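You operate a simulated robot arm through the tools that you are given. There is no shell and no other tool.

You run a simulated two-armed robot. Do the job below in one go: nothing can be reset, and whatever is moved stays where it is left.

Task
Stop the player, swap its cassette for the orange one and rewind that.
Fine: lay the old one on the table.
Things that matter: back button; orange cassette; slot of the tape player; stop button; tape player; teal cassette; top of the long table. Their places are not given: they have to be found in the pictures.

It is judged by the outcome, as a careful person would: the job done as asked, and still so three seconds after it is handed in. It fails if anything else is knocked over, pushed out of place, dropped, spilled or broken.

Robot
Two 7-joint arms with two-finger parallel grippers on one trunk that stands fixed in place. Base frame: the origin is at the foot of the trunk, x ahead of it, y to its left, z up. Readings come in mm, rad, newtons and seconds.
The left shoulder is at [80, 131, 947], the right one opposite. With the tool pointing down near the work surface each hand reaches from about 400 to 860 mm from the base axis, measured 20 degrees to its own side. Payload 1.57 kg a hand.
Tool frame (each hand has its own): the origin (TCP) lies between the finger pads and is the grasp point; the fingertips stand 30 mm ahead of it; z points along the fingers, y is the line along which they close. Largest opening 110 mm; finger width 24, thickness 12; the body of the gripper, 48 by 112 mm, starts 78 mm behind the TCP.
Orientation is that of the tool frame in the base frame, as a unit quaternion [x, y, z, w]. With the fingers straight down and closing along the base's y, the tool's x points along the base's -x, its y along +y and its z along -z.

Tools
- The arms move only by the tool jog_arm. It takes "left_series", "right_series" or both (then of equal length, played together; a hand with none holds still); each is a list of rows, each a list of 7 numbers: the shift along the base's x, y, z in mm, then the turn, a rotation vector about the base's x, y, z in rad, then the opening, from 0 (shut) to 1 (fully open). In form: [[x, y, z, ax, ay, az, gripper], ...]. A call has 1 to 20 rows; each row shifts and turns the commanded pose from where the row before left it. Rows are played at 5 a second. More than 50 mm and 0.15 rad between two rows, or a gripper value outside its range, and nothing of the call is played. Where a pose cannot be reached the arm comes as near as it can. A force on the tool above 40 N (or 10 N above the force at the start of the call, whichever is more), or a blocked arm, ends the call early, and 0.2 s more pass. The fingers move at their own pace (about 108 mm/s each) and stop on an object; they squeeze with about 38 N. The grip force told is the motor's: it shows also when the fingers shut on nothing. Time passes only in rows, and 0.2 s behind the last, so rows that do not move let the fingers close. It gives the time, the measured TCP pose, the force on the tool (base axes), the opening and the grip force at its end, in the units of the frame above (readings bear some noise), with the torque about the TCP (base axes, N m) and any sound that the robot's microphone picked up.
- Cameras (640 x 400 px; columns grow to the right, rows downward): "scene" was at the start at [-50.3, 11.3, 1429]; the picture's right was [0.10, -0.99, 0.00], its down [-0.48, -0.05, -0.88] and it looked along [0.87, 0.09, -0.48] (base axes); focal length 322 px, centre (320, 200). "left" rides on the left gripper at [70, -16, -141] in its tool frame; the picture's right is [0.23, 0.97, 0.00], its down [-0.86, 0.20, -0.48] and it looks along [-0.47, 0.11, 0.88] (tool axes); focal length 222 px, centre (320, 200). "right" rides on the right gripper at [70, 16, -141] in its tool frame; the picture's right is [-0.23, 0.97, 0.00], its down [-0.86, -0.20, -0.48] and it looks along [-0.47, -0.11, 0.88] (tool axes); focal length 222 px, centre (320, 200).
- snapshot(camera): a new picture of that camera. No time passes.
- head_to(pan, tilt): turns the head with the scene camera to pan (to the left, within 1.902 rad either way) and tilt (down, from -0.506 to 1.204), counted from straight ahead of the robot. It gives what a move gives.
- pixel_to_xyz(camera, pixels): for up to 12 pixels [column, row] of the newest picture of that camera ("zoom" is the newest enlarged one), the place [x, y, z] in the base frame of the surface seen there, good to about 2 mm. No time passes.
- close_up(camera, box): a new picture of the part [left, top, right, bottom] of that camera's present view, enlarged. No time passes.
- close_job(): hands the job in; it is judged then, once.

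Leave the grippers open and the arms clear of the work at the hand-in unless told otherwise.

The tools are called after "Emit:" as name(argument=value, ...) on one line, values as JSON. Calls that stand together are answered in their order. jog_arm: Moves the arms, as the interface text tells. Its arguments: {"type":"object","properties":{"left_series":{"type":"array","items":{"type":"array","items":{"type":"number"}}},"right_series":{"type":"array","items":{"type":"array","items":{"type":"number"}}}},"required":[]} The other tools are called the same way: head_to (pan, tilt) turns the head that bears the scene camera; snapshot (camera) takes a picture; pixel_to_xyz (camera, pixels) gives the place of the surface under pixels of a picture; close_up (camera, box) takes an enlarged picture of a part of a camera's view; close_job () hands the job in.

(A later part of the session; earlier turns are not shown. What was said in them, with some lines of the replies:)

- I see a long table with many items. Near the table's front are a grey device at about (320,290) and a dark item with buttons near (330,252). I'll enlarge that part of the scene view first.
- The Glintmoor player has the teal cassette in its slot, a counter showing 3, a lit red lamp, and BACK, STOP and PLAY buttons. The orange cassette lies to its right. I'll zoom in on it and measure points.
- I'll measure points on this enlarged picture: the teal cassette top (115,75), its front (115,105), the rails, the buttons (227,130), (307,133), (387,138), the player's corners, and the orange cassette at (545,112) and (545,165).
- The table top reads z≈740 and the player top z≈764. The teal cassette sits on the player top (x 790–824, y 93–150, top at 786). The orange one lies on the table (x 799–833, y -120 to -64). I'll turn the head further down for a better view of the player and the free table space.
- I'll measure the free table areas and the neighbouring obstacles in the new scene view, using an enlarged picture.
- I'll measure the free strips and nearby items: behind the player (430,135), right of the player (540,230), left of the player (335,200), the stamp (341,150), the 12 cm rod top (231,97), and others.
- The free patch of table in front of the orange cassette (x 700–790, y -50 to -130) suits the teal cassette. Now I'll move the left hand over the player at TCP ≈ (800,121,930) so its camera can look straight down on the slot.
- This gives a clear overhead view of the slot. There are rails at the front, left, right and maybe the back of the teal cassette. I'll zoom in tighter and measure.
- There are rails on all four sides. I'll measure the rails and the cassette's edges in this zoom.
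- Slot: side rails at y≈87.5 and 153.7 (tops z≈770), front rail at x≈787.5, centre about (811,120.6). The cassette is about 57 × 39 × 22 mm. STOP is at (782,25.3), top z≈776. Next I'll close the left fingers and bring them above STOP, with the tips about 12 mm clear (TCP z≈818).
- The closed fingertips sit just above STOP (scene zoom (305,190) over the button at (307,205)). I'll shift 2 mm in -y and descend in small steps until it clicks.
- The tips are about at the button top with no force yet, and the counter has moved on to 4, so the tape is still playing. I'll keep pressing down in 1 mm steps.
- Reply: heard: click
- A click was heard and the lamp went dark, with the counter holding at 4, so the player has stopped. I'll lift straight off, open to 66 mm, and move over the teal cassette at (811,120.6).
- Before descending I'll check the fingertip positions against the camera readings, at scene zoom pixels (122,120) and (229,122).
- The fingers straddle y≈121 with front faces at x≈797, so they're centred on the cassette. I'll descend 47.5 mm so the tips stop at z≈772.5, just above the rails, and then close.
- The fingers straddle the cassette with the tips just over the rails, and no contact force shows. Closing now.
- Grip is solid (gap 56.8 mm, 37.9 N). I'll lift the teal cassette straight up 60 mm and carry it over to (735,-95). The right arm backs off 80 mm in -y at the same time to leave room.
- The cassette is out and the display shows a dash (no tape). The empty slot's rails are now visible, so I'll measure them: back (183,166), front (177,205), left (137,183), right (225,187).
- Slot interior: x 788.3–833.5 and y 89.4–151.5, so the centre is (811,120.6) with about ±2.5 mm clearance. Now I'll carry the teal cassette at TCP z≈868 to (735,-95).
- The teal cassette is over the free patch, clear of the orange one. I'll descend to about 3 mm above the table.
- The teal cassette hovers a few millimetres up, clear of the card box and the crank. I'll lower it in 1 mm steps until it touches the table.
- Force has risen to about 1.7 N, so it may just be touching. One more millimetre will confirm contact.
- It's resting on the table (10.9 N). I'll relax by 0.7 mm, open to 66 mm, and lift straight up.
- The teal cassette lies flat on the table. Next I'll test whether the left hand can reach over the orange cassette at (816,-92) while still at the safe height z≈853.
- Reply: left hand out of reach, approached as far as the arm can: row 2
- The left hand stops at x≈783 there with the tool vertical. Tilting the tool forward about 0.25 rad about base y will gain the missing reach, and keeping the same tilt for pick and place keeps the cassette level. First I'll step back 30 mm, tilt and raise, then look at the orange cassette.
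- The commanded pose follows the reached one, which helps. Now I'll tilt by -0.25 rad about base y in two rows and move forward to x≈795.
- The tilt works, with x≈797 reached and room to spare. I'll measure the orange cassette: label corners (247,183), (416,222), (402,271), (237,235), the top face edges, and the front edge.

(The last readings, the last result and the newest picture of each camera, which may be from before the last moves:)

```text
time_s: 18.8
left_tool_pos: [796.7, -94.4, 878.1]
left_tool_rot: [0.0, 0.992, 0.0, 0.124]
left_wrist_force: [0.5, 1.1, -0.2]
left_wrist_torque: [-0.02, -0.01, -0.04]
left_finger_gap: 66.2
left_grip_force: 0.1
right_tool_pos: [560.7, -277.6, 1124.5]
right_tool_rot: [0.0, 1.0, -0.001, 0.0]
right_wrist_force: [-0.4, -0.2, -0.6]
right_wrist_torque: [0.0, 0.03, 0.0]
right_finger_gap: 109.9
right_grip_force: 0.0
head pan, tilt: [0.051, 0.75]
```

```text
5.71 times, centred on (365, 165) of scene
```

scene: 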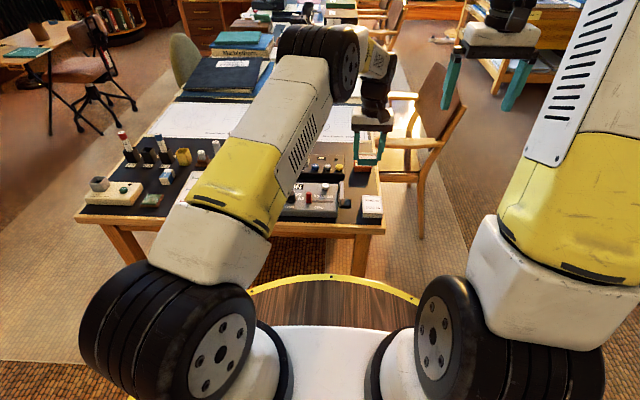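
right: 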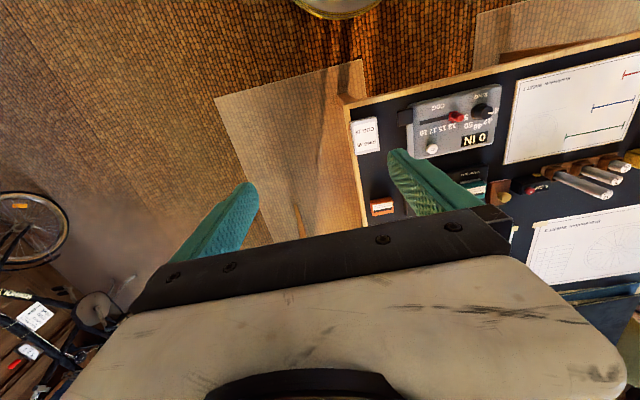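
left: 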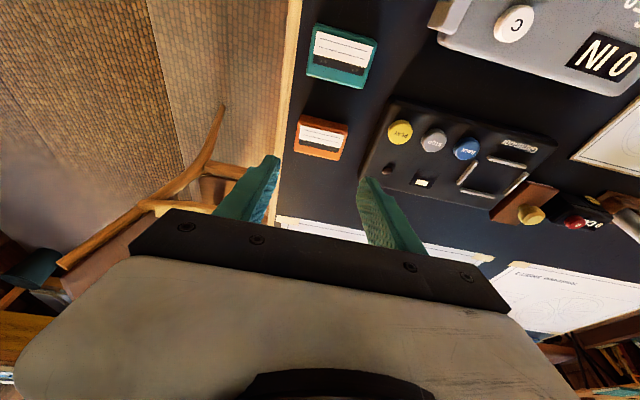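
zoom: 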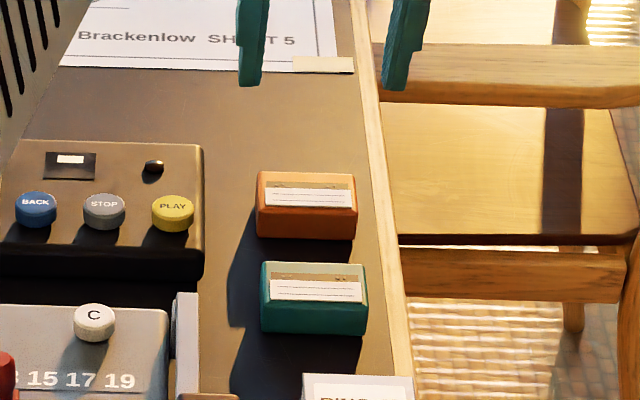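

The orange cassette is square to the axes: x 799.8–839, y -122 to -65, centre ≈ (819.5,-93.3), top 763. With the tilt, the finger contact point sits about 6 mm ahead of the TCP, so I want TCP x≈813. I'll move to x≈812, z≈830 and check the reach.

Emit:
jog_arm(left_series=[[5, 0, -20, 0, 0, 0, 0.6], [10, 0, -26, 0, 0, 0, 0.6], [0, 0, 0, 0, 0, 0, 0.6], [0, 0, 0, 0, 0, 0, 0.6]])

Emit:
snapshot(camera="left")

Emit:
close_up(camera="left", box=[240, 90, 400, 210])

Emit:
close_up(camera="scene", box=[330, 130, 400, 200])

```text
time_s: 19.8
left_tool_pos: [812.8, -94.0, 830.4]
left_tool_rot: [0.0, 0.992, 0.0, 0.124]
left_wrist_force: [-0.1, 0.1, 0.0]
left_wrist_torque: [0.05, -0.03, -0.02]
left_finger_gap: 66.3
left_grip_force: 0.1
right_tool_pos: [561.3, -277.4, 1124.9]
right_tool_rot: [0.001, 1.0, 0.0, 0.001]
right_wrist_force: [0.1, -0.1, 0.4]
right_wrist_torque: [0.03, -0.04, 0.03]
right_finger_gap: 110.2
right_grip_force: 0.1
head pan, tilt: [0.051, 0.75]
```

```text
taken
```

left: 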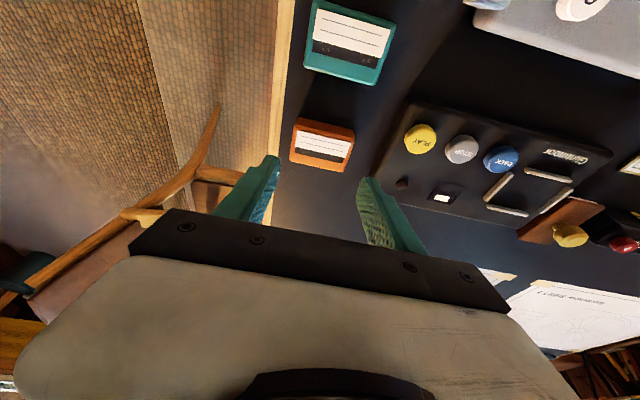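

```text
3.33 times, centred on (320, 150) of left
```

zoom: 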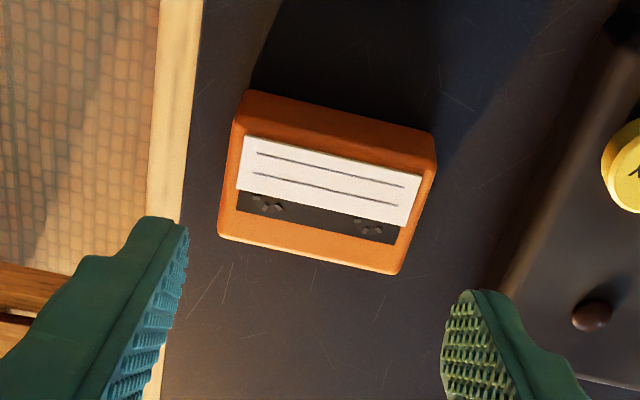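

```text
5.71 times, centred on (365, 165) of scene
```

zoom: 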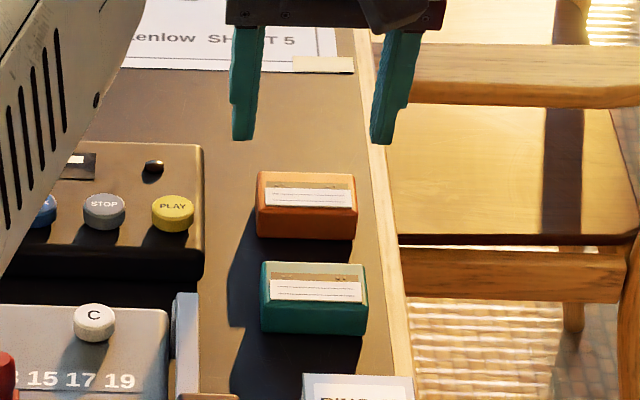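

Reach is fine at (812.8,-94,830). The fingers straddle the orange cassette evenly. I'll descend to TCP z≈781, so the lowest finger corner is about 9 mm above the table.

Emit:
jog_arm(left_series=[[0, 0, -20, 0, 0, 0, 0.6], [0.5, 0, -18, 0, 0, 0, 0.6], [0, 0, -8, 0, 0, 0, 0.6], [0, 0, -3, 0, 0, 0, 0.6], [0, 0, 0, 0, 0, 0, 0.6]])

Emit:
close_up(camera="left", box=[240, 90, 400, 210])

Emit:
close_up(camera="scene", box=[330, 130, 400, 200])

```text
time_s: 21.0
left_tool_pos: [813.9, -94.0, 782.5]
left_tool_rot: [0.0, 0.992, 0.0, 0.124]
left_wrist_force: [0.4, 0.0, 0.4]
left_wrist_torque: [0.0, 0.02, 0.01]
left_finger_gap: 66.3
left_grip_force: 0.0
right_tool_pos: [559.6, -278.2, 1123.4]
right_tool_rot: [0.0, 1.0, -0.001, 0.0]
right_wrist_force: [-0.1, 0.6, -0.5]
right_wrist_torque: [-0.03, 0.0, 0.0]
right_finger_gap: 110.3
right_grip_force: 0.1
head pan, tilt: [0.051, 0.75]
```

```text
3.33 times, centred on (320, 150) of left
```

zoom: 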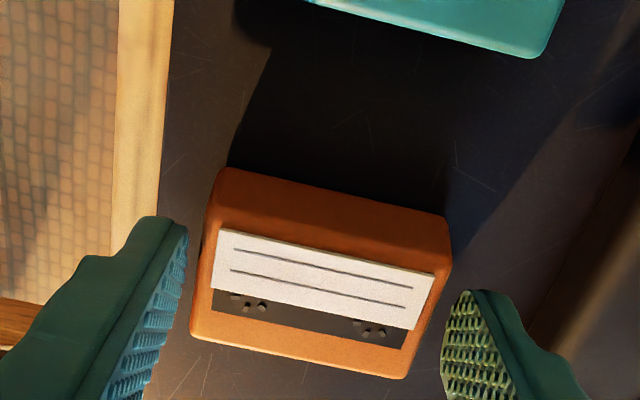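

```text
5.71 times, centred on (365, 165) of scene
```

zoom: 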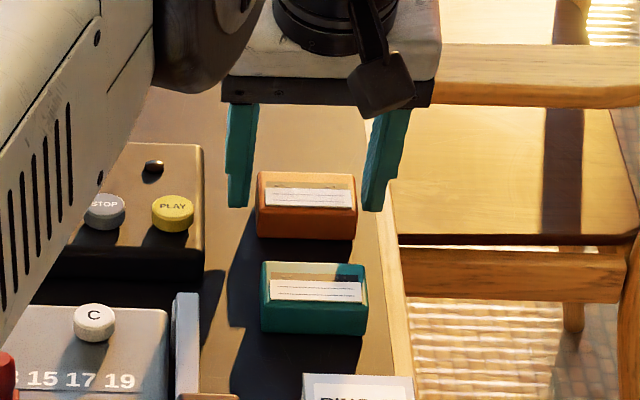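

I'll check where the fingertips are against the cassette in the scene zoom, at (238,200) and (370,205).

Emit:
pixel_to_xyz(camera="zoom", pixels=[[238, 204], [246, 200], [238, 195], [371, 208], [371, 200], [305, 215], [305, 178], [258, 200], [357, 205]])

```text
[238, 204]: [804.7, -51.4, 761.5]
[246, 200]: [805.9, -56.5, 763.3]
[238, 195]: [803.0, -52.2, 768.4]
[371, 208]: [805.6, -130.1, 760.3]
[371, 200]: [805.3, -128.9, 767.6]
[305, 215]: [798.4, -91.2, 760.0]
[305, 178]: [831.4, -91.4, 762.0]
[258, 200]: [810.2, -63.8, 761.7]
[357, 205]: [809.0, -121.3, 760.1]
```

The fingertip ends are rounded, so I can go 3 mm lower and still clear the rails later. I'll descend 3 mm, then close on the orange cassette.

Emit:
jog_arm(left_series=[[0, 0, -3, 0, 0, 0, 0.6], [0, 0, 0, 0, 0, 0, 0.45], [0, 0, 0, 0, 0, 0, 0.3], [0, 0, 0, 0, 0, 0, 0.3], [0, 0, 0, 0, 0, 0, 0.3]])

Emit:
close_up(camera="left", box=[240, 90, 400, 210])

Emit:
close_up(camera="scene", box=[330, 130, 400, 200])

```text
time_s: 22.2
left_tool_pos: [813.5, -93.9, 780.2]
left_tool_rot: [0.0, 0.992, 0.0, 0.125]
left_wrist_force: [-0.4, -0.2, -0.3]
left_wrist_torque: [-0.06, 0.0, 0.03]
left_finger_gap: 57.0
left_grip_force: 37.8
right_tool_pos: [559.3, -279.0, 1124.1]
right_tool_rot: [0.0, 1.0, 0.0, 0.0]
right_wrist_force: [0.3, 0.0, 0.3]
right_wrist_torque: [-0.02, 0.0, 0.01]
right_finger_gap: 110.0
right_grip_force: 0.2
head pan, tilt: [0.051, 0.75]
```

```text
3.33 times, centred on (320, 150) of left
```

zoom: 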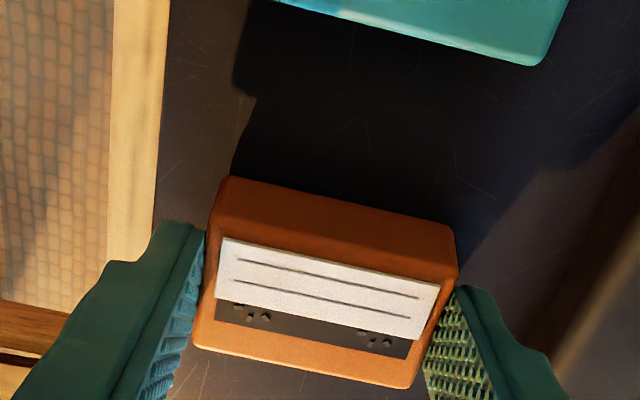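

```text
5.71 times, centred on (365, 165) of scene
```

zoom: 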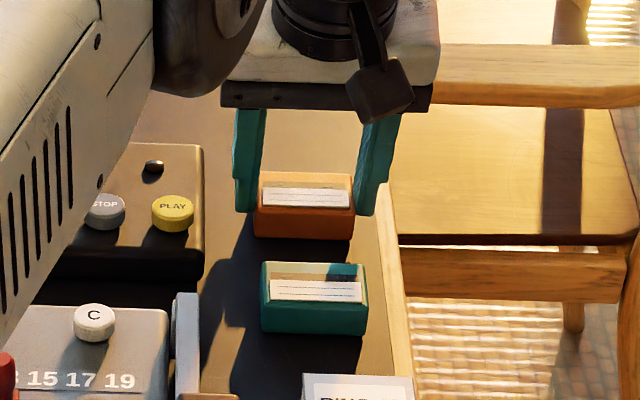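

Gripped (57.0 mm, 37.8 N). I'll lift it straight up 80 mm and check the hold.

Emit:
jog_arm(left_series=[[0, 0, 12, 0, 0, 0, 0.3], [0, 0, 28, 0, 0, 0, 0.3], [0, 0, 35, 0, 0, 0, 0.3], [0, 0, 0, 0, 0, 0, 0.3]])

Emit:
close_up(camera="left", box=[240, 90, 400, 210])

Emit:
close_up(camera="scene", box=[310, 110, 400, 200])

```text
time_s: 23.2
left_tool_pos: [812.6, -92.4, 854.1]
left_tool_rot: [0.0, 0.992, 0.0, 0.125]
left_wrist_force: [0.0, 0.3, 0.5]
left_wrist_torque: [0.04, 0.03, -0.01]
left_finger_gap: 57.0
left_grip_force: 37.9
right_tool_pos: [560.7, -278.3, 1124.8]
right_tool_rot: [0.0, 1.0, 0.0, 0.0]
right_wrist_force: [-0.7, -0.7, -0.3]
right_wrist_torque: [-0.04, 0.0, 0.02]
right_finger_gap: 110.0
right_grip_force: 0.0
head pan, tilt: [0.051, 0.75]
```

```text
3.33 times, centred on (320, 150) of left
```

zoom: 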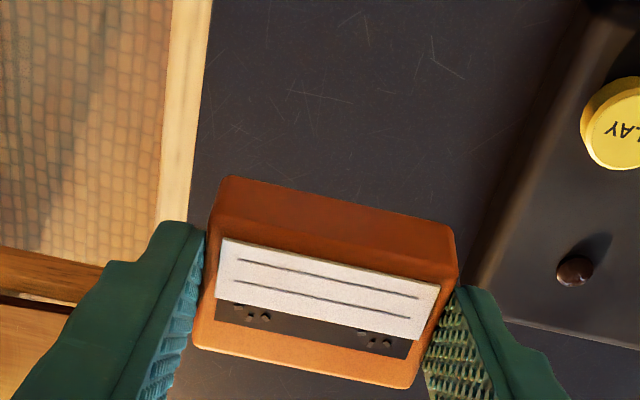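

```text
4.44 times, centred on (355, 155) of scene
```

zoom: 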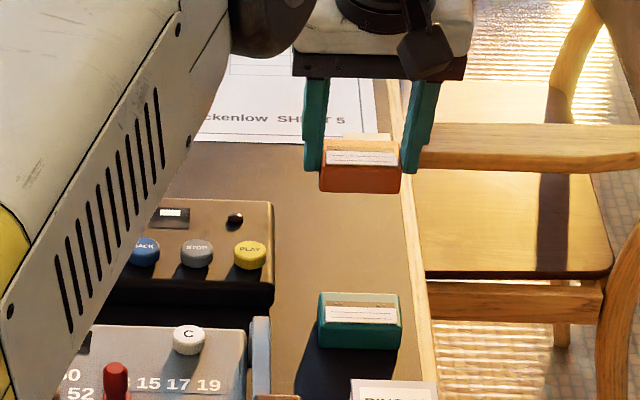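

The hold is steady. Now I'll carry it along +y by 214 mm to hover over the slot.

Emit:
jog_arm(left_series=[[-1.7, 42.8, 0, 0, 0, 0, 0.3], [-1.7, 42.8, 0, 0, 0, 0, 0.3], [-1.7, 42.8, 0, 0, 0, 0, 0.3], [-1.7, 42.8, 0, 0, 0, 0, 0.3], [-1.7, 42.8, 0, 0, 0, 0, 0.3], [0, 0, 0, 0, 0, 0, 0.3]])

Emit:
close_up(camera="left", box=[240, 90, 400, 210])

Emit:
close_up(camera="scene", box=[260, 110, 380, 200])

```text
time_s: 24.6
left_tool_pos: [802.9, 120.4, 856.5]
left_tool_rot: [0.0, 0.992, 0.001, 0.125]
left_wrist_force: [0.3, -0.2, -0.2]
left_wrist_torque: [-0.04, 0.02, -0.01]
left_finger_gap: 56.9
left_grip_force: 37.7
right_tool_pos: [560.6, -277.3, 1125.2]
right_tool_rot: [0.0, 1.0, 0.0, 0.0]
right_wrist_force: [-0.7, -1.0, 0.8]
right_wrist_torque: [-0.03, 0.01, 0.03]
right_finger_gap: 109.8
right_grip_force: 0.0
head pan, tilt: [0.051, 0.75]
```

```text
3.33 times, centred on (320, 150) of left
```

zoom: 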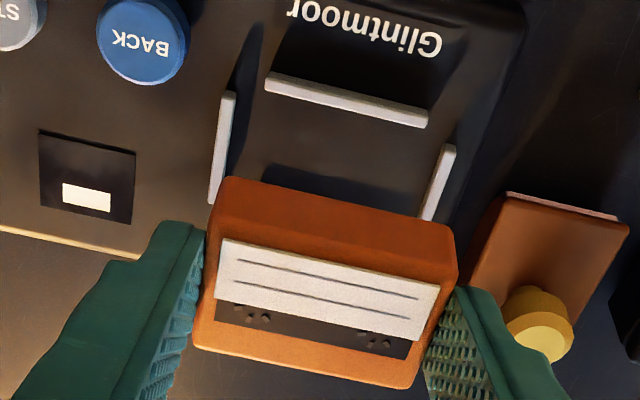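

```text
4.44 times, centred on (320, 155) of scene
```

zoom: 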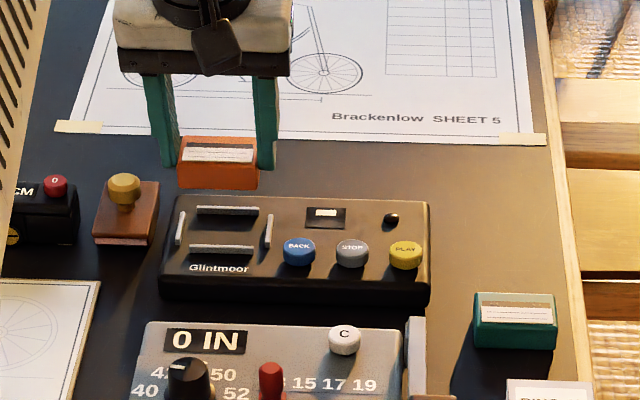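

Hovering over the slot. I'll measure the orange cassette's label corners, front face and back edge, plus the rails, in the scene zoom to align it.

Emit:
pixel_to_xyz(camera="zoom", pixels=[[185, 149], [251, 150], [218, 175], [182, 170], [256, 170], [218, 140], [200, 178], [240, 178], [227, 208], [222, 246], [180, 230], [269, 232]])

Emit:
close_up(camera="left", box=[240, 90, 400, 210])

Emit:
pixel_to_xyz(camera="zoom", pixels=[[226, 241], [438, 287], [422, 336], [217, 296], [228, 180], [448, 226], [205, 345], [400, 383], [215, 235], [455, 275]])

```text
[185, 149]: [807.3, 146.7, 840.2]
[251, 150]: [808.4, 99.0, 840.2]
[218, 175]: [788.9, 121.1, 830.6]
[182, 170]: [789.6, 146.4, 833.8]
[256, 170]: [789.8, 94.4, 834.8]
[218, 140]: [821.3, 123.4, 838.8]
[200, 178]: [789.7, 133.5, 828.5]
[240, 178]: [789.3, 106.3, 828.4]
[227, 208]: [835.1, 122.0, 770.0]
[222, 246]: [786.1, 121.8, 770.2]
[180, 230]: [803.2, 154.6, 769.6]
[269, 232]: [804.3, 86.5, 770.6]
```

```text
3.33 times, centred on (320, 150) of left
```

zoom: 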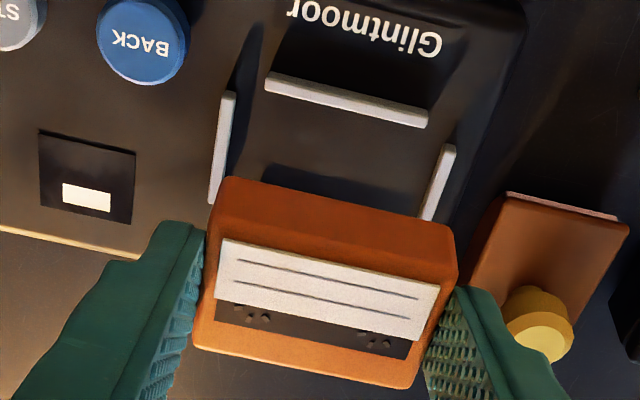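

```text
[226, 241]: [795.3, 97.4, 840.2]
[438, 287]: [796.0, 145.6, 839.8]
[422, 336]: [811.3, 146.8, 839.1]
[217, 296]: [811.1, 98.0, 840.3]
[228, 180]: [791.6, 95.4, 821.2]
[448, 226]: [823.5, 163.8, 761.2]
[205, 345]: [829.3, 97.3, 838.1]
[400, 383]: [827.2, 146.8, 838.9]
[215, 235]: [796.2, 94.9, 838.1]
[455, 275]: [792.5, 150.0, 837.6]
```

I'll take a tighter zoom to pin down the sideways and fore-aft alignment.

Emit:
close_up(camera="scene", box=[284, 134, 332, 174])

```text
10.00 times, centred on (308, 154) of scene
```

zoom: 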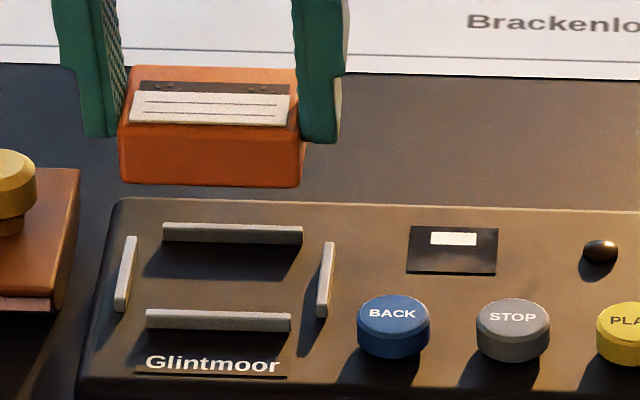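

I'll measure points near the front face edges, the label corners and the rail edges.

Emit:
pixel_to_xyz(camera="zoom", pixels=[[123, 150], [123, 165], [124, 178], [301, 150], [301, 168], [299, 180], [134, 112], [287, 118], [210, 130], [210, 150], [210, 170], [210, 182]])

Emit:
pixel_to_xyz(camera="zoom", pixels=[[122, 270], [132, 245], [319, 290], [330, 255], [165, 228], [300, 232], [150, 315], [288, 319], [230, 226], [215, 313], [230, 240], [215, 328]])

```text
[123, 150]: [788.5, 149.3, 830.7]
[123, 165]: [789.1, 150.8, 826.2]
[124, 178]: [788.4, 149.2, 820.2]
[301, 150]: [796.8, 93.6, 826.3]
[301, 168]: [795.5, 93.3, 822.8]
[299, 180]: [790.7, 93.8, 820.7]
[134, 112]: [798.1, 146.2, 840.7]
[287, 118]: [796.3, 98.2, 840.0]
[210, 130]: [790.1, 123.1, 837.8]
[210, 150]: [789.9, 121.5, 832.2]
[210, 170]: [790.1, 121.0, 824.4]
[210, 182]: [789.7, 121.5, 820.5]
```

```text
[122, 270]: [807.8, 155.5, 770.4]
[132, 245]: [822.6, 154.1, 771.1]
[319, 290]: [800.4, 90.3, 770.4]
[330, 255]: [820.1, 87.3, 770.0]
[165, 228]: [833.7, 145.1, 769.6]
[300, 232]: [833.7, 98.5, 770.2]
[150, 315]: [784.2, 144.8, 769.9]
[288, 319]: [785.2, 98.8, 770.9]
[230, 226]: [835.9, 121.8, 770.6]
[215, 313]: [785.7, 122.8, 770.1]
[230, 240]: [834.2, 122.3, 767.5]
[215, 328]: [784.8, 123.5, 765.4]
```

In the same view, the cassette's centre is y≈121.8 and the slot's is y≈121.8, so sideways alignment is good. Fore-aft, the front face is at 789.7, so it needs about +1.3 mm to centre in the slot (788.5–834). I'll shift +1.3 and descend 44 mm, leaving about 6 mm.

Emit:
jog_arm(left_series=[[1.3, 0, -15, 0, 0, 0, 0.3], [0, 0, -20, 0, 0, 0, 0.3], [0, 0, -8, 0, 0, 0, 0.3], [0, 0, 0, 0, 0, 0, 0.3]])

Emit:
close_up(camera="scene", box=[284, 134, 332, 174])

Emit:
close_up(camera="left", box=[240, 90, 400, 210])

```text
time_s: 25.6
left_tool_pos: [805.5, 119.7, 812.7]
left_tool_rot: [0.0, 0.992, 0.0, 0.125]
left_wrist_force: [0.6, 0.7, -1.2]
left_wrist_torque: [-0.01, 0.01, -0.02]
left_finger_gap: 56.9
left_grip_force: 38.4
right_tool_pos: [560.7, -278.4, 1125.1]
right_tool_rot: [0.0, 1.0, 0.0, 0.0]
right_wrist_force: [0.4, 0.4, -0.6]
right_wrist_torque: [-0.02, 0.02, -0.03]
right_finger_gap: 109.9
right_grip_force: 0.1
head pan, tilt: [0.051, 0.75]
```

```text
10.00 times, centred on (308, 154) of scene
```

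zoom: 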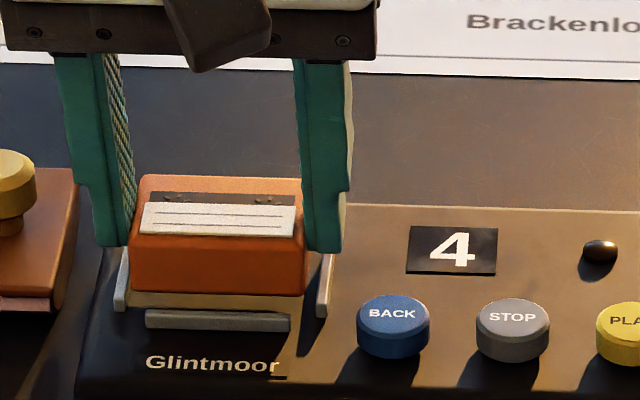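

```text
3.33 times, centred on (320, 150) of left
```

zoom: 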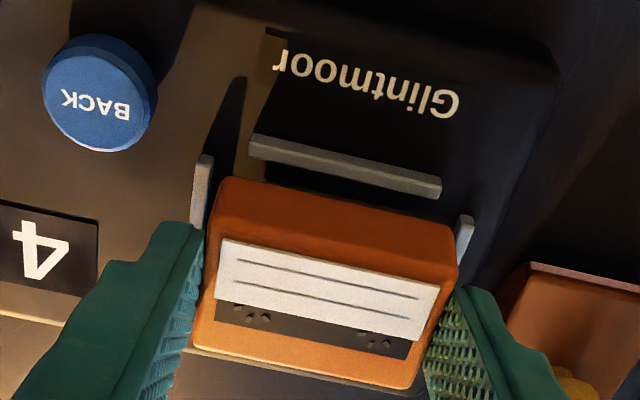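

The display already shows 4 as the cassette nears the slot. It looks centred between the rails, with a few millimetres to go. I'll check the numbers once more.

Emit:
pixel_to_xyz(camera="zoom", pixels=[[218, 265], [218, 285], [137, 270], [137, 285], [300, 275], [300, 288], [121, 285], [325, 290], [218, 316], [218, 304]])

```text
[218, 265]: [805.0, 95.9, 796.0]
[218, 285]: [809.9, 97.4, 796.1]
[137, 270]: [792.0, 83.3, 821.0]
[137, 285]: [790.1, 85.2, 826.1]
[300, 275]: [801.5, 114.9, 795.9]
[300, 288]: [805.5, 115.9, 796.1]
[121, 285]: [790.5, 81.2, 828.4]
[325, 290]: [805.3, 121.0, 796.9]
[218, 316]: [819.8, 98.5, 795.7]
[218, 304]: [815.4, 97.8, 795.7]
```

Those points were read in the left-camera zoom, which was the newest one. The cassette top there is z≈796, so about 9 mm remain. I'll retake the scene zoom and measure in that.

Emit:
close_up(camera="scene", box=[284, 134, 332, 174])

Emit:
pixel_to_xyz(camera="zoom", pixels=[[218, 265], [218, 285], [137, 270], [137, 285], [300, 275], [300, 288], [121, 285], [325, 290], [218, 316], [218, 304], [128, 265], [311, 230]])

```text
10.00 times, centred on (308, 154) of scene
```

zoom: 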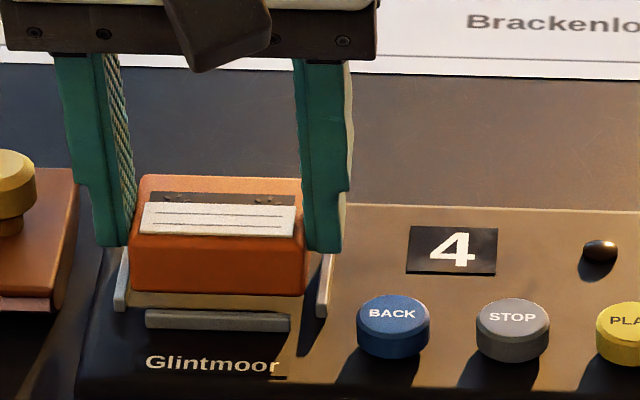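

```text
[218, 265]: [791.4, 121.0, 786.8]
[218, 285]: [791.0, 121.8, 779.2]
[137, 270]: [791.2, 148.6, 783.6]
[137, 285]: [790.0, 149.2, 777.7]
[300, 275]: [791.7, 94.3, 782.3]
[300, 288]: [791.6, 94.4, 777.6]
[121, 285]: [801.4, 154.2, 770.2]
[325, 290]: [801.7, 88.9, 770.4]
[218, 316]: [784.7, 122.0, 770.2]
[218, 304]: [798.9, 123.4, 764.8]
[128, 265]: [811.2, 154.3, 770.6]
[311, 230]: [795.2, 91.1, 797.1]
```

Front face x=791.3 and y edges 92.4–150.7, centred between the rails at 88.9 and 154.2. Lowering 5 mm, then 1 mm at a time.

Emit:
jog_arm(left_series=[[0, 0, -4, 0, 0, 0, 0.3], [0, 0, -2, 0, 0, 0, 0.3], [0, 0, 0, 0, 0, 0, 0.3]])

Emit:
jog_arm(left_series=[[0, 0, -1, 0, 0, 0, 0.3], [0, 0, 0, 0, 0, 0, 0.3]])

Emit:
close_up(camera="scene", box=[284, 134, 332, 174])

```text
time_s: 26.4
left_tool_pos: [805.9, 120.8, 806.4]
left_tool_rot: [0.0, 0.992, 0.0, 0.125]
left_wrist_force: [0.1, 0.1, -0.9]
left_wrist_torque: [-0.02, 0.01, 0.01]
left_finger_gap: 56.7
left_grip_force: 37.9
right_tool_pos: [559.9, -278.8, 1125.8]
right_tool_rot: [-0.001, 1.0, 0.0, -0.001]
right_wrist_force: [-0.8, 0.3, -0.1]
right_wrist_torque: [0.0, 0.0, 0.02]
right_finger_gap: 110.0
right_grip_force: 0.1
head pan, tilt: [0.051, 0.75]
```

```text
time_s: 27.0
left_tool_pos: [805.9, 121.3, 804.8]
left_tool_rot: [0.0, 0.992, 0.0, 0.125]
left_wrist_force: [0.2, -0.6, -0.9]
left_wrist_torque: [0.0, -0.02, -0.02]
left_finger_gap: 57.0
left_grip_force: 37.6
right_tool_pos: [559.9, -277.7, 1123.9]
right_tool_rot: [0.001, 1.0, 0.0, 0.001]
right_wrist_force: [0.2, 0.5, -0.2]
right_wrist_torque: [-0.02, 0.0, 0.01]
right_finger_gap: 109.9
right_grip_force: 0.0
head pan, tilt: [0.051, 0.75]
```

```text
10.00 times, centred on (308, 154) of scene
```

zoom: 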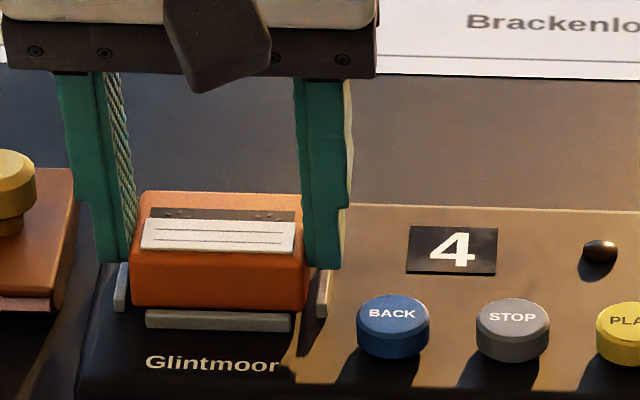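

It's almost down with no contact force yet. I'll continue in 0.8 mm steps.

Emit:
jog_arm(left_series=[[0, 0, -0.8, 0, 0, 0, 0.3], [0, 0, 0, 0, 0, 0, 0.3]])

Emit:
jog_arm(left_series=[[0, 0, -0.8, 0, 0, 0, 0.3], [0, 0, 0, 0, 0, 0, 0.3]])

```text
time_s: 27.6
left_tool_pos: [806.3, 121.2, 805.8]
left_tool_rot: [0.0, 0.992, 0.0, 0.125]
left_wrist_force: [0.3, 0.4, -0.4]
left_wrist_torque: [0.01, -0.02, -0.02]
left_finger_gap: 57.1
left_grip_force: 38.1
right_tool_pos: [560.9, -278.6, 1126.1]
right_tool_rot: [-0.001, 1.0, 0.001, 0.0]
right_wrist_force: [0.1, -0.3, 0.0]
right_wrist_torque: [0.01, 0.03, 0.0]
right_finger_gap: 110.1
right_grip_force: 0.1
head pan, tilt: [0.051, 0.75]
```

```text
time_s: 28.2
left_tool_pos: [805.7, 120.9, 802.8]
left_tool_rot: [0.0, 0.992, 0.0, 0.125]
left_wrist_force: [-0.1, 0.6, 0.5]
left_wrist_torque: [-0.02, 0.04, -0.01]
left_finger_gap: 56.8
left_grip_force: 38.1
right_tool_pos: [560.6, -278.1, 1124.6]
right_tool_rot: [0.0, 1.0, 0.0, 0.0]
right_wrist_force: [-0.7, 0.2, 0.2]
right_wrist_torque: [0.02, 0.0, -0.02]
right_finger_gap: 110.3
right_grip_force: 0.0
head pan, tilt: [0.051, 0.75]
```

Still no contact force at z≈803. Two more small steps.

Emit:
jog_arm(left_series=[[0, 0, -0.7, 0, 0, 0, 0.3], [0, 0, 0, 0, 0, 0, 0.3]])

Emit:
close_up(camera="scene", box=[284, 134, 332, 174])

Emit:
pixel_to_xyz(camera="zoom", pixels=[[180, 250], [260, 255], [218, 240], [218, 300], [218, 320], [105, 262], [320, 268], [122, 290], [324, 300]])

```text
time_s: 28.8
left_tool_pos: [804.9, 121.0, 803.4]
left_tool_rot: [0.0, 0.992, 0.0, 0.125]
left_wrist_force: [-2.4, -0.7, 5.6]
left_wrist_torque: [-0.02, 0.1, 0.0]
left_finger_gap: 56.7
left_grip_force: 38.0
right_tool_pos: [559.1, -276.9, 1125.2]
right_tool_rot: [0.0, 1.0, 0.001, 0.0]
right_wrist_force: [0.3, -0.1, 0.4]
right_wrist_torque: [-0.01, 0.01, -0.01]
right_finger_gap: 109.8
right_grip_force: 0.1
head pan, tilt: [0.051, 0.75]
```

```text
10.00 times, centred on (308, 154) of scene
```

zoom: 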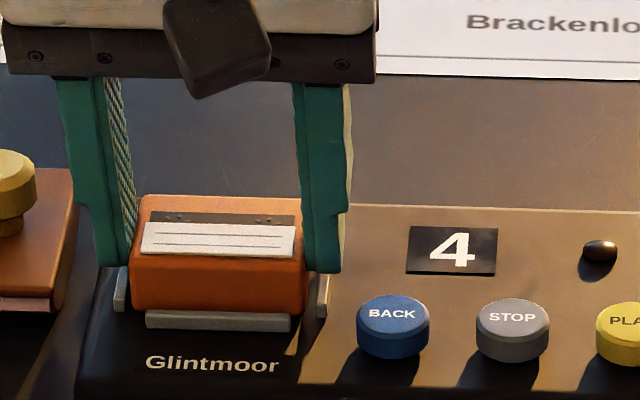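

```text
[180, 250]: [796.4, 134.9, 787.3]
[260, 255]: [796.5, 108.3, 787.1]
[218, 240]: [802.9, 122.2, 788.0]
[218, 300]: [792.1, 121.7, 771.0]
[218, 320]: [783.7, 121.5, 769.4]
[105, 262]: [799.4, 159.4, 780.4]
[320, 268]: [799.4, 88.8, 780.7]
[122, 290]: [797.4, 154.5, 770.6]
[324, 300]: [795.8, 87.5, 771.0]
```

Contact force is 5.6 N and the cassette top reads z≈787, the same as the teal one when seated. I'll relax 0.4 mm, open to 66 mm, and lift straight up.

Emit:
jog_arm(left_series=[[0, 0, 0.4, 0, 0, 0, 0.3], [0, 0, 0, 0, 0, 0, 0.45], [0, 0, 0, 0, 0, 0, 0.6], [0, 0, 0, 0, 0, 0, 0.6], [0, 0, 12, 0, 0, 0, 0.6], [0, 0, 25, 0, 0, 0, 0.6], [0, 0, 25, 0, 0, 0, 0.6]])

Emit:
close_up(camera="scene", box=[284, 134, 332, 174])

Emit:
close_up(camera="left", box=[240, 80, 400, 200])

```text
time_s: 30.4
left_tool_pos: [806.4, 118.9, 863.5]
left_tool_rot: [-0.001, 0.992, 0.0, 0.124]
left_wrist_force: [0.0, -0.1, 0.1]
left_wrist_torque: [0.0, 0.0, 0.0]
left_finger_gap: 65.6
left_grip_force: 0.1
right_tool_pos: [560.4, -278.1, 1125.2]
right_tool_rot: [0.0, 1.0, -0.001, 0.001]
right_wrist_force: [-0.1, -0.1, -0.1]
right_wrist_torque: [-0.01, 0.02, 0.0]
right_finger_gap: 109.9
right_grip_force: 0.0
head pan, tilt: [0.051, 0.75]
```

```text
10.00 times, centred on (308, 154) of scene
```

zoom: 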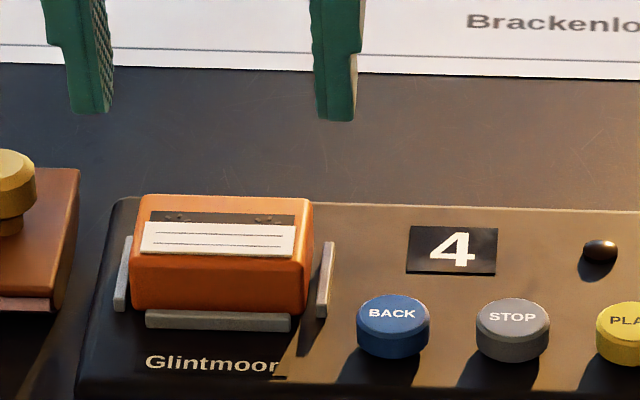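

```text
3.33 times, centred on (320, 140) of left
```

zoom: 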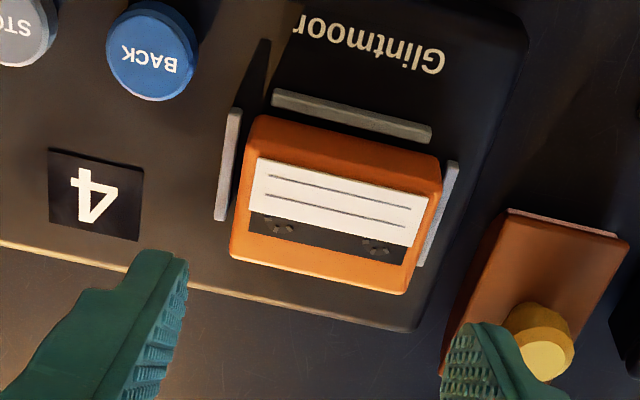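

The orange cassette sits in the slot between all the rails and the counter reads 4. Next I'll straighten the tool, close the fingers, and hover above BACK at (782,64).

Emit:
jog_arm(left_series=[[-6, -14, 0, 0, 0.125, 0, 0.3], [-6, -14, 0, 0, 0.125, 0, 0.0], [-6, -14, 0, 0, 0, 0, 0.0], [-5, -14, 0, 0, 0, 0, 0.0], [0, 0, -25, 0, 0, 0, 0.0], [0, 0, -18, 0, 0, 0, 0.0], [0, 0, 0, 0, 0, 0, 0.0]])

Emit:
close_up(camera="scene", box=[284, 134, 332, 174])

Emit:
close_up(camera="left", box=[240, 100, 400, 220])

```text
time_s: 32.0
left_tool_pos: [783.5, 64.1, 822.2]
left_tool_rot: [0.0, 1.0, -0.001, 0.0]
left_wrist_force: [-0.4, 0.6, 0.3]
left_wrist_torque: [0.0, 0.02, -0.02]
left_finger_gap: 0.0
left_grip_force: 21.2
right_tool_pos: [562.0, -277.6, 1124.8]
right_tool_rot: [0.0, 1.0, 0.0, 0.0]
right_wrist_force: [-0.4, 0.5, -0.9]
right_wrist_torque: [0.03, 0.01, 0.05]
right_finger_gap: 110.0
right_grip_force: 0.1
head pan, tilt: [0.051, 0.75]
```

```text
10.00 times, centred on (308, 154) of scene
```

zoom: 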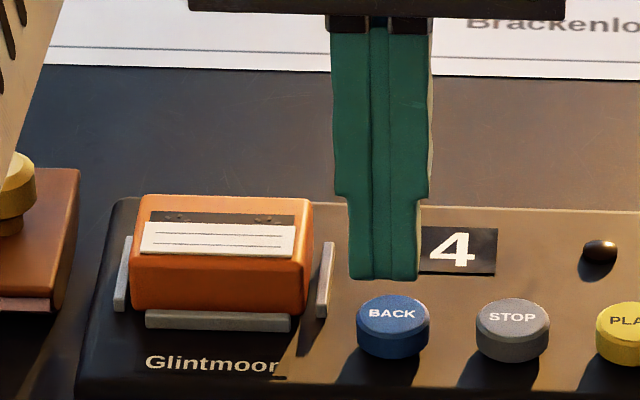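

```text
3.33 times, centred on (320, 160) of left
```

zoom: 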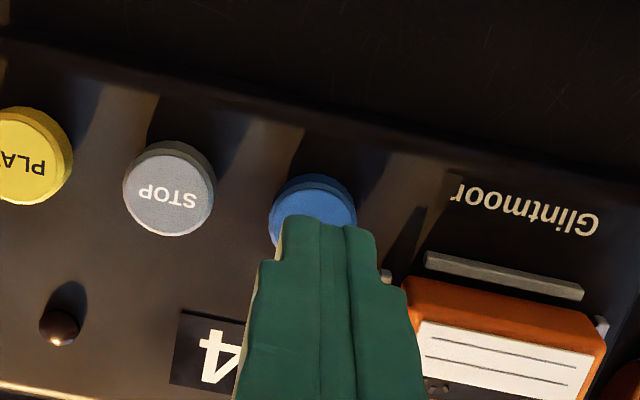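

The fingertips are right above BACK. Descending to just touch, then pressing in 1 mm steps.

Emit:
jog_arm(left_series=[[0, 0, -8, 0, 0, 0, 0.0], [0, 0, -4, 0, 0, 0, 0.0], [0, 0, -2, 0, 0, 0, 0.0], [0, 0, -1, 0, 0, 0, 0.0], [0, 0, -1, 0, 0, 0, 0.0]])

Emit:
close_up(camera="scene", box=[284, 134, 332, 174])

```text
time_s: 33.2
left_tool_pos: [783.2, 65.3, 806.8]
left_tool_rot: [0.0, 1.0, 0.0, 0.0]
left_wrist_force: [-0.3, -0.6, -0.1]
left_wrist_torque: [0.03, 0.0, -0.02]
left_finger_gap: 0.1
left_grip_force: 21.1
right_tool_pos: [561.0, -276.9, 1124.2]
right_tool_rot: [0.001, 1.0, 0.0, 0.001]
right_wrist_force: [-0.8, 0.2, -0.5]
right_wrist_torque: [-0.01, 0.02, 0.01]
right_finger_gap: 110.1
right_grip_force: 0.0
head pan, tilt: [0.051, 0.75]
```

```text
10.00 times, centred on (308, 154) of scene
```

zoom: 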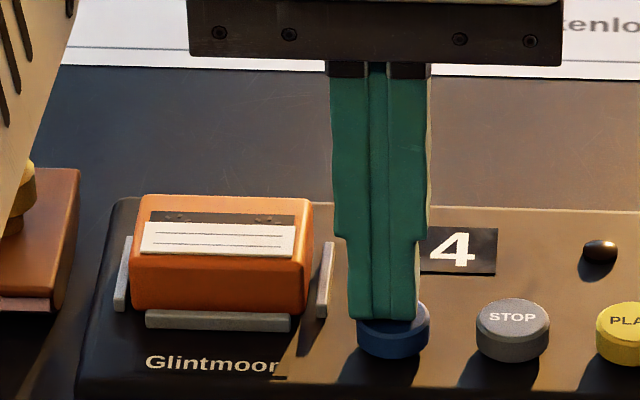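

Just touching, with no force and the counter still at 4. Pressing down 1 mm per row.

Emit:
jog_arm(left_series=[[0, 0, -1, 0, 0, 0, 0.0], [0, 0, -1, 0, 0, 0, 0.0], [0, 0, -1, 0, 0, 0, 0.0]])

Emit:
close_up(camera="scene", box=[284, 134, 332, 174])

```text
time_s: 34.0
left_tool_pos: [782.5, 64.3, 803.1]
left_tool_rot: [0.0, 1.0, 0.0, 0.0]
left_wrist_force: [-1.0, 0.2, 1.7]
left_wrist_torque: [-0.06, 0.04, 0.0]
left_finger_gap: 0.0
left_grip_force: 21.3
right_tool_pos: [560.1, -277.6, 1124.5]
right_tool_rot: [0.0, 1.0, 0.0, 0.0]
right_wrist_force: [0.4, 1.0, -0.4]
right_wrist_torque: [0.04, 0.01, -0.01]
right_finger_gap: 110.1
right_grip_force: 0.1
head pan, tilt: [0.051, 0.75]
heard: click
```

```text
10.00 times, centred on (308, 154) of scene
```

zoom: 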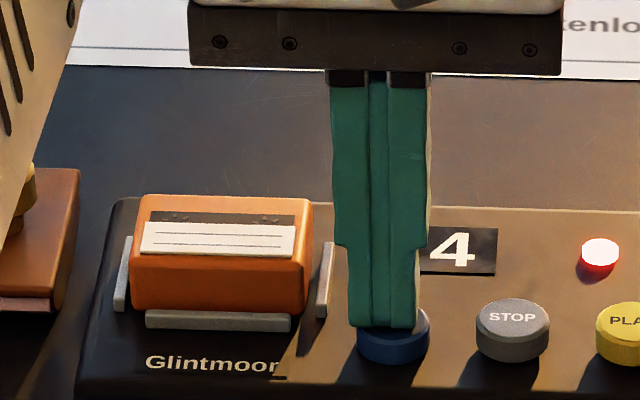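

A click, and the lamp is lit, so the rewind is running. I'll lift off the button and watch the counter.

Emit:
jog_arm(left_series=[[0, 0, 10, 0, 0, 0, 0.0], [0, 0, 20, 0, 0, 0, 0.0], [0, 0, 20, 0, 0, 0, 0.0]])

Emit:
close_up(camera="scene", box=[284, 134, 332, 174])

```text
time_s: 34.8
left_tool_pos: [783.2, 66.1, 854.2]
left_tool_rot: [0.0, 1.0, 0.0, 0.0]
left_wrist_force: [-0.2, 0.2, -0.3]
left_wrist_torque: [0.05, 0.0, -0.01]
left_finger_gap: 0.0
left_grip_force: 21.2
right_tool_pos: [561.1, -277.6, 1124.5]
right_tool_rot: [0.0, 1.0, 0.0, 0.0]
right_wrist_force: [-0.2, -1.0, 0.1]
right_wrist_torque: [0.01, 0.02, 0.01]
right_finger_gap: 110.0
right_grip_force: 0.1
head pan, tilt: [0.051, 0.75]
```

```text
10.00 times, centred on (308, 154) of scene
```

zoom: 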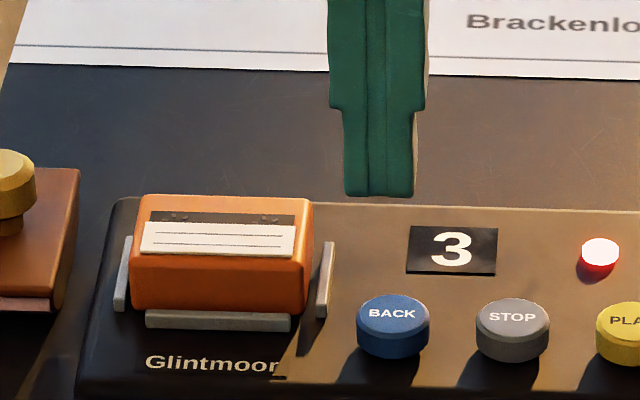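

The counter is winding back on its own (now 3, lamp lit). While it runs I'll raise the left arm, draw it back clear and open the gripper.

Emit:
jog_arm(left_series=[[0, 0, 40, 0, 0, 0, 0.0], [0, 0, 45, 0, 0, 0, 0.2], [-10, 5, 45, 0, 0, 0, 0.5], [-35, 30, 10, 0, 0, 0, 1], [-35, 30, 10, 0, 0, 0, 1], [-35, 30, 10, 0, 0, 0, 1], [-35, 30, 10, 0, 0, 0, 1], [-35, 30, 10, 0, 0, 0, 1], [-35, 30, 10, 0, 0, 0, 1], [0, 0, 0, 0, 0, 0, 1]])

Emit:
close_up(camera="scene", box=[284, 134, 332, 174])

```text
time_s: 37.0
left_tool_pos: [558.8, 251.0, 1043.3]
left_tool_rot: [0.0, 1.0, 0.0, 0.0]
left_wrist_force: [0.3, 0.7, -0.6]
left_wrist_torque: [0.0, -0.02, 0.02]
left_finger_gap: 110.1
left_grip_force: 0.1
right_tool_pos: [560.4, -277.6, 1125.4]
right_tool_rot: [0.0, 1.0, 0.001, 0.0]
right_wrist_force: [0.0, 1.0, 0.4]
right_wrist_torque: [-0.03, 0.02, 0.02]
right_finger_gap: 110.0
right_grip_force: 0.1
head pan, tilt: [0.051, 0.75]
```

```text
10.00 times, centred on (308, 154) of scene
```

zoom: 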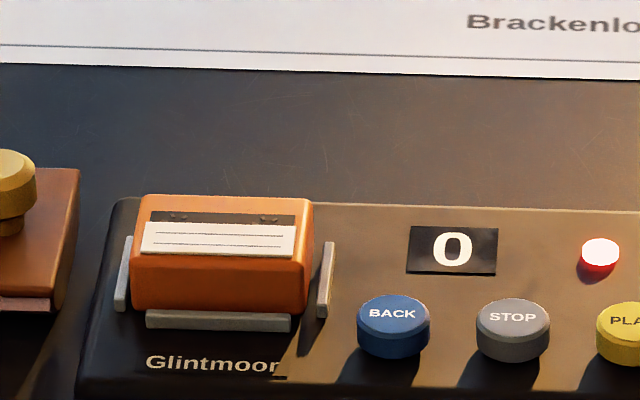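

The counter has reached 0 but the lamp is still lit. I'll wait and see whether it switches off by itself.

Emit:
jog_arm(left_series=[[0, 0, 0, 0, 0, 0, 1], [0, 0, 0, 0, 0, 0, 1], [0, 0, 0, 0, 0, 0, 1], [0, 0, 0, 0, 0, 0, 1], [0, 0, 0, 0, 0, 0, 1], [0, 0, 0, 0, 0, 0, 1], [0, 0, 0, 0, 0, 0, 1], [0, 0, 0, 0, 0, 0, 1], [0, 0, 0, 0, 0, 0, 1], [0, 0, 0, 0, 0, 0, 1]])

Emit:
close_up(camera="scene", box=[284, 134, 332, 174])

Emit:
snapshot(camera="scene")

```text
time_s: 39.2
left_tool_pos: [559.4, 249.1, 1042.8]
left_tool_rot: [0.0, 1.0, 0.0, 0.0]
left_wrist_force: [0.0, -0.2, 0.0]
left_wrist_torque: [0.02, 0.04, 0.01]
left_finger_gap: 109.9
left_grip_force: 0.1
right_tool_pos: [561.2, -278.0, 1124.6]
right_tool_rot: [0.0, 1.0, 0.0, 0.001]
right_wrist_force: [0.5, 0.2, -0.3]
right_wrist_torque: [0.01, 0.02, 0.01]
right_finger_gap: 109.9
right_grip_force: 0.0
head pan, tilt: [0.051, 0.75]
```

```text
10.00 times, centred on (308, 154) of scene
```

zoom: 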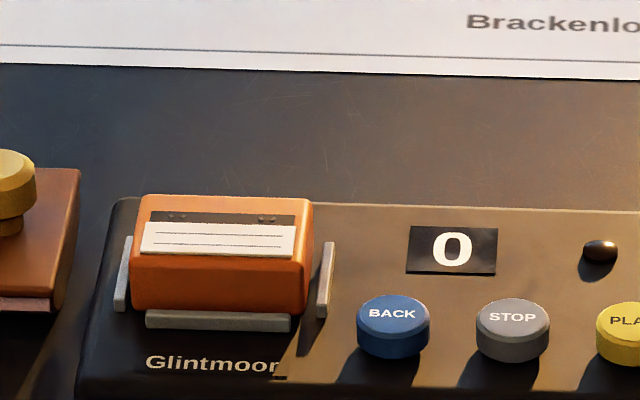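

```text
taken
```

scene: 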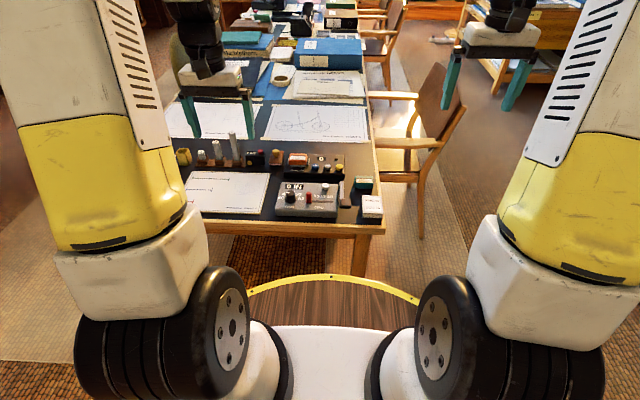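

The counter shows 0 and the lamp is off, so the rewind has finished by itself. One last enlarged look to confirm nothing else was disturbed.

Emit:
close_up(camera="scene", box=[160, 110, 400, 250])

```text
2.67 times, centred on (280, 180) of scene
```

zoom: 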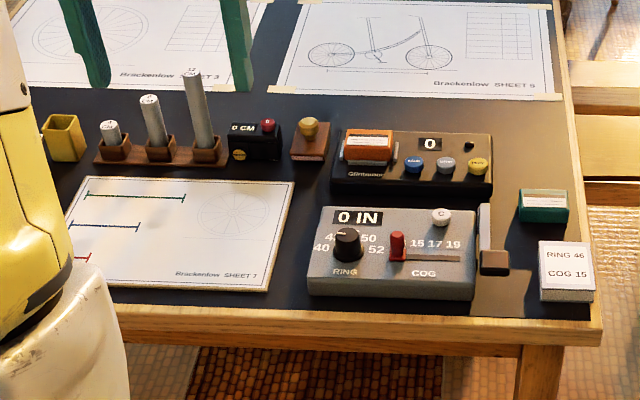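

The orange cassette is in the slot and rewound to 0 with the player stopped. The teal cassette lies flat on the table, and everything else is where it was. Both grippers are open and clear, so I'm handing the job in.

Emit:
close_job()

```text
The job is handed in.
```

The player is stopped, the orange cassette is in its slot, and that tape is rewound to 0. The job is handed in.

- **Stop:** I pressed STOP; the lamp went out and the counter held at 4.
- **Old cassette:** the teal one lies flat on the table, to the right of the player and in front of where the orange one was.
- **Orange cassette:** it sits between all four rails of the slot, at the same height as the teal one did.
- **Rewind:** I pressed BACK once. The counter ran from 4 down to 0, and the lamp then went out by itself.

Nothing else on the table looked moved in the last picture. Both grippers are open and clear of the work.
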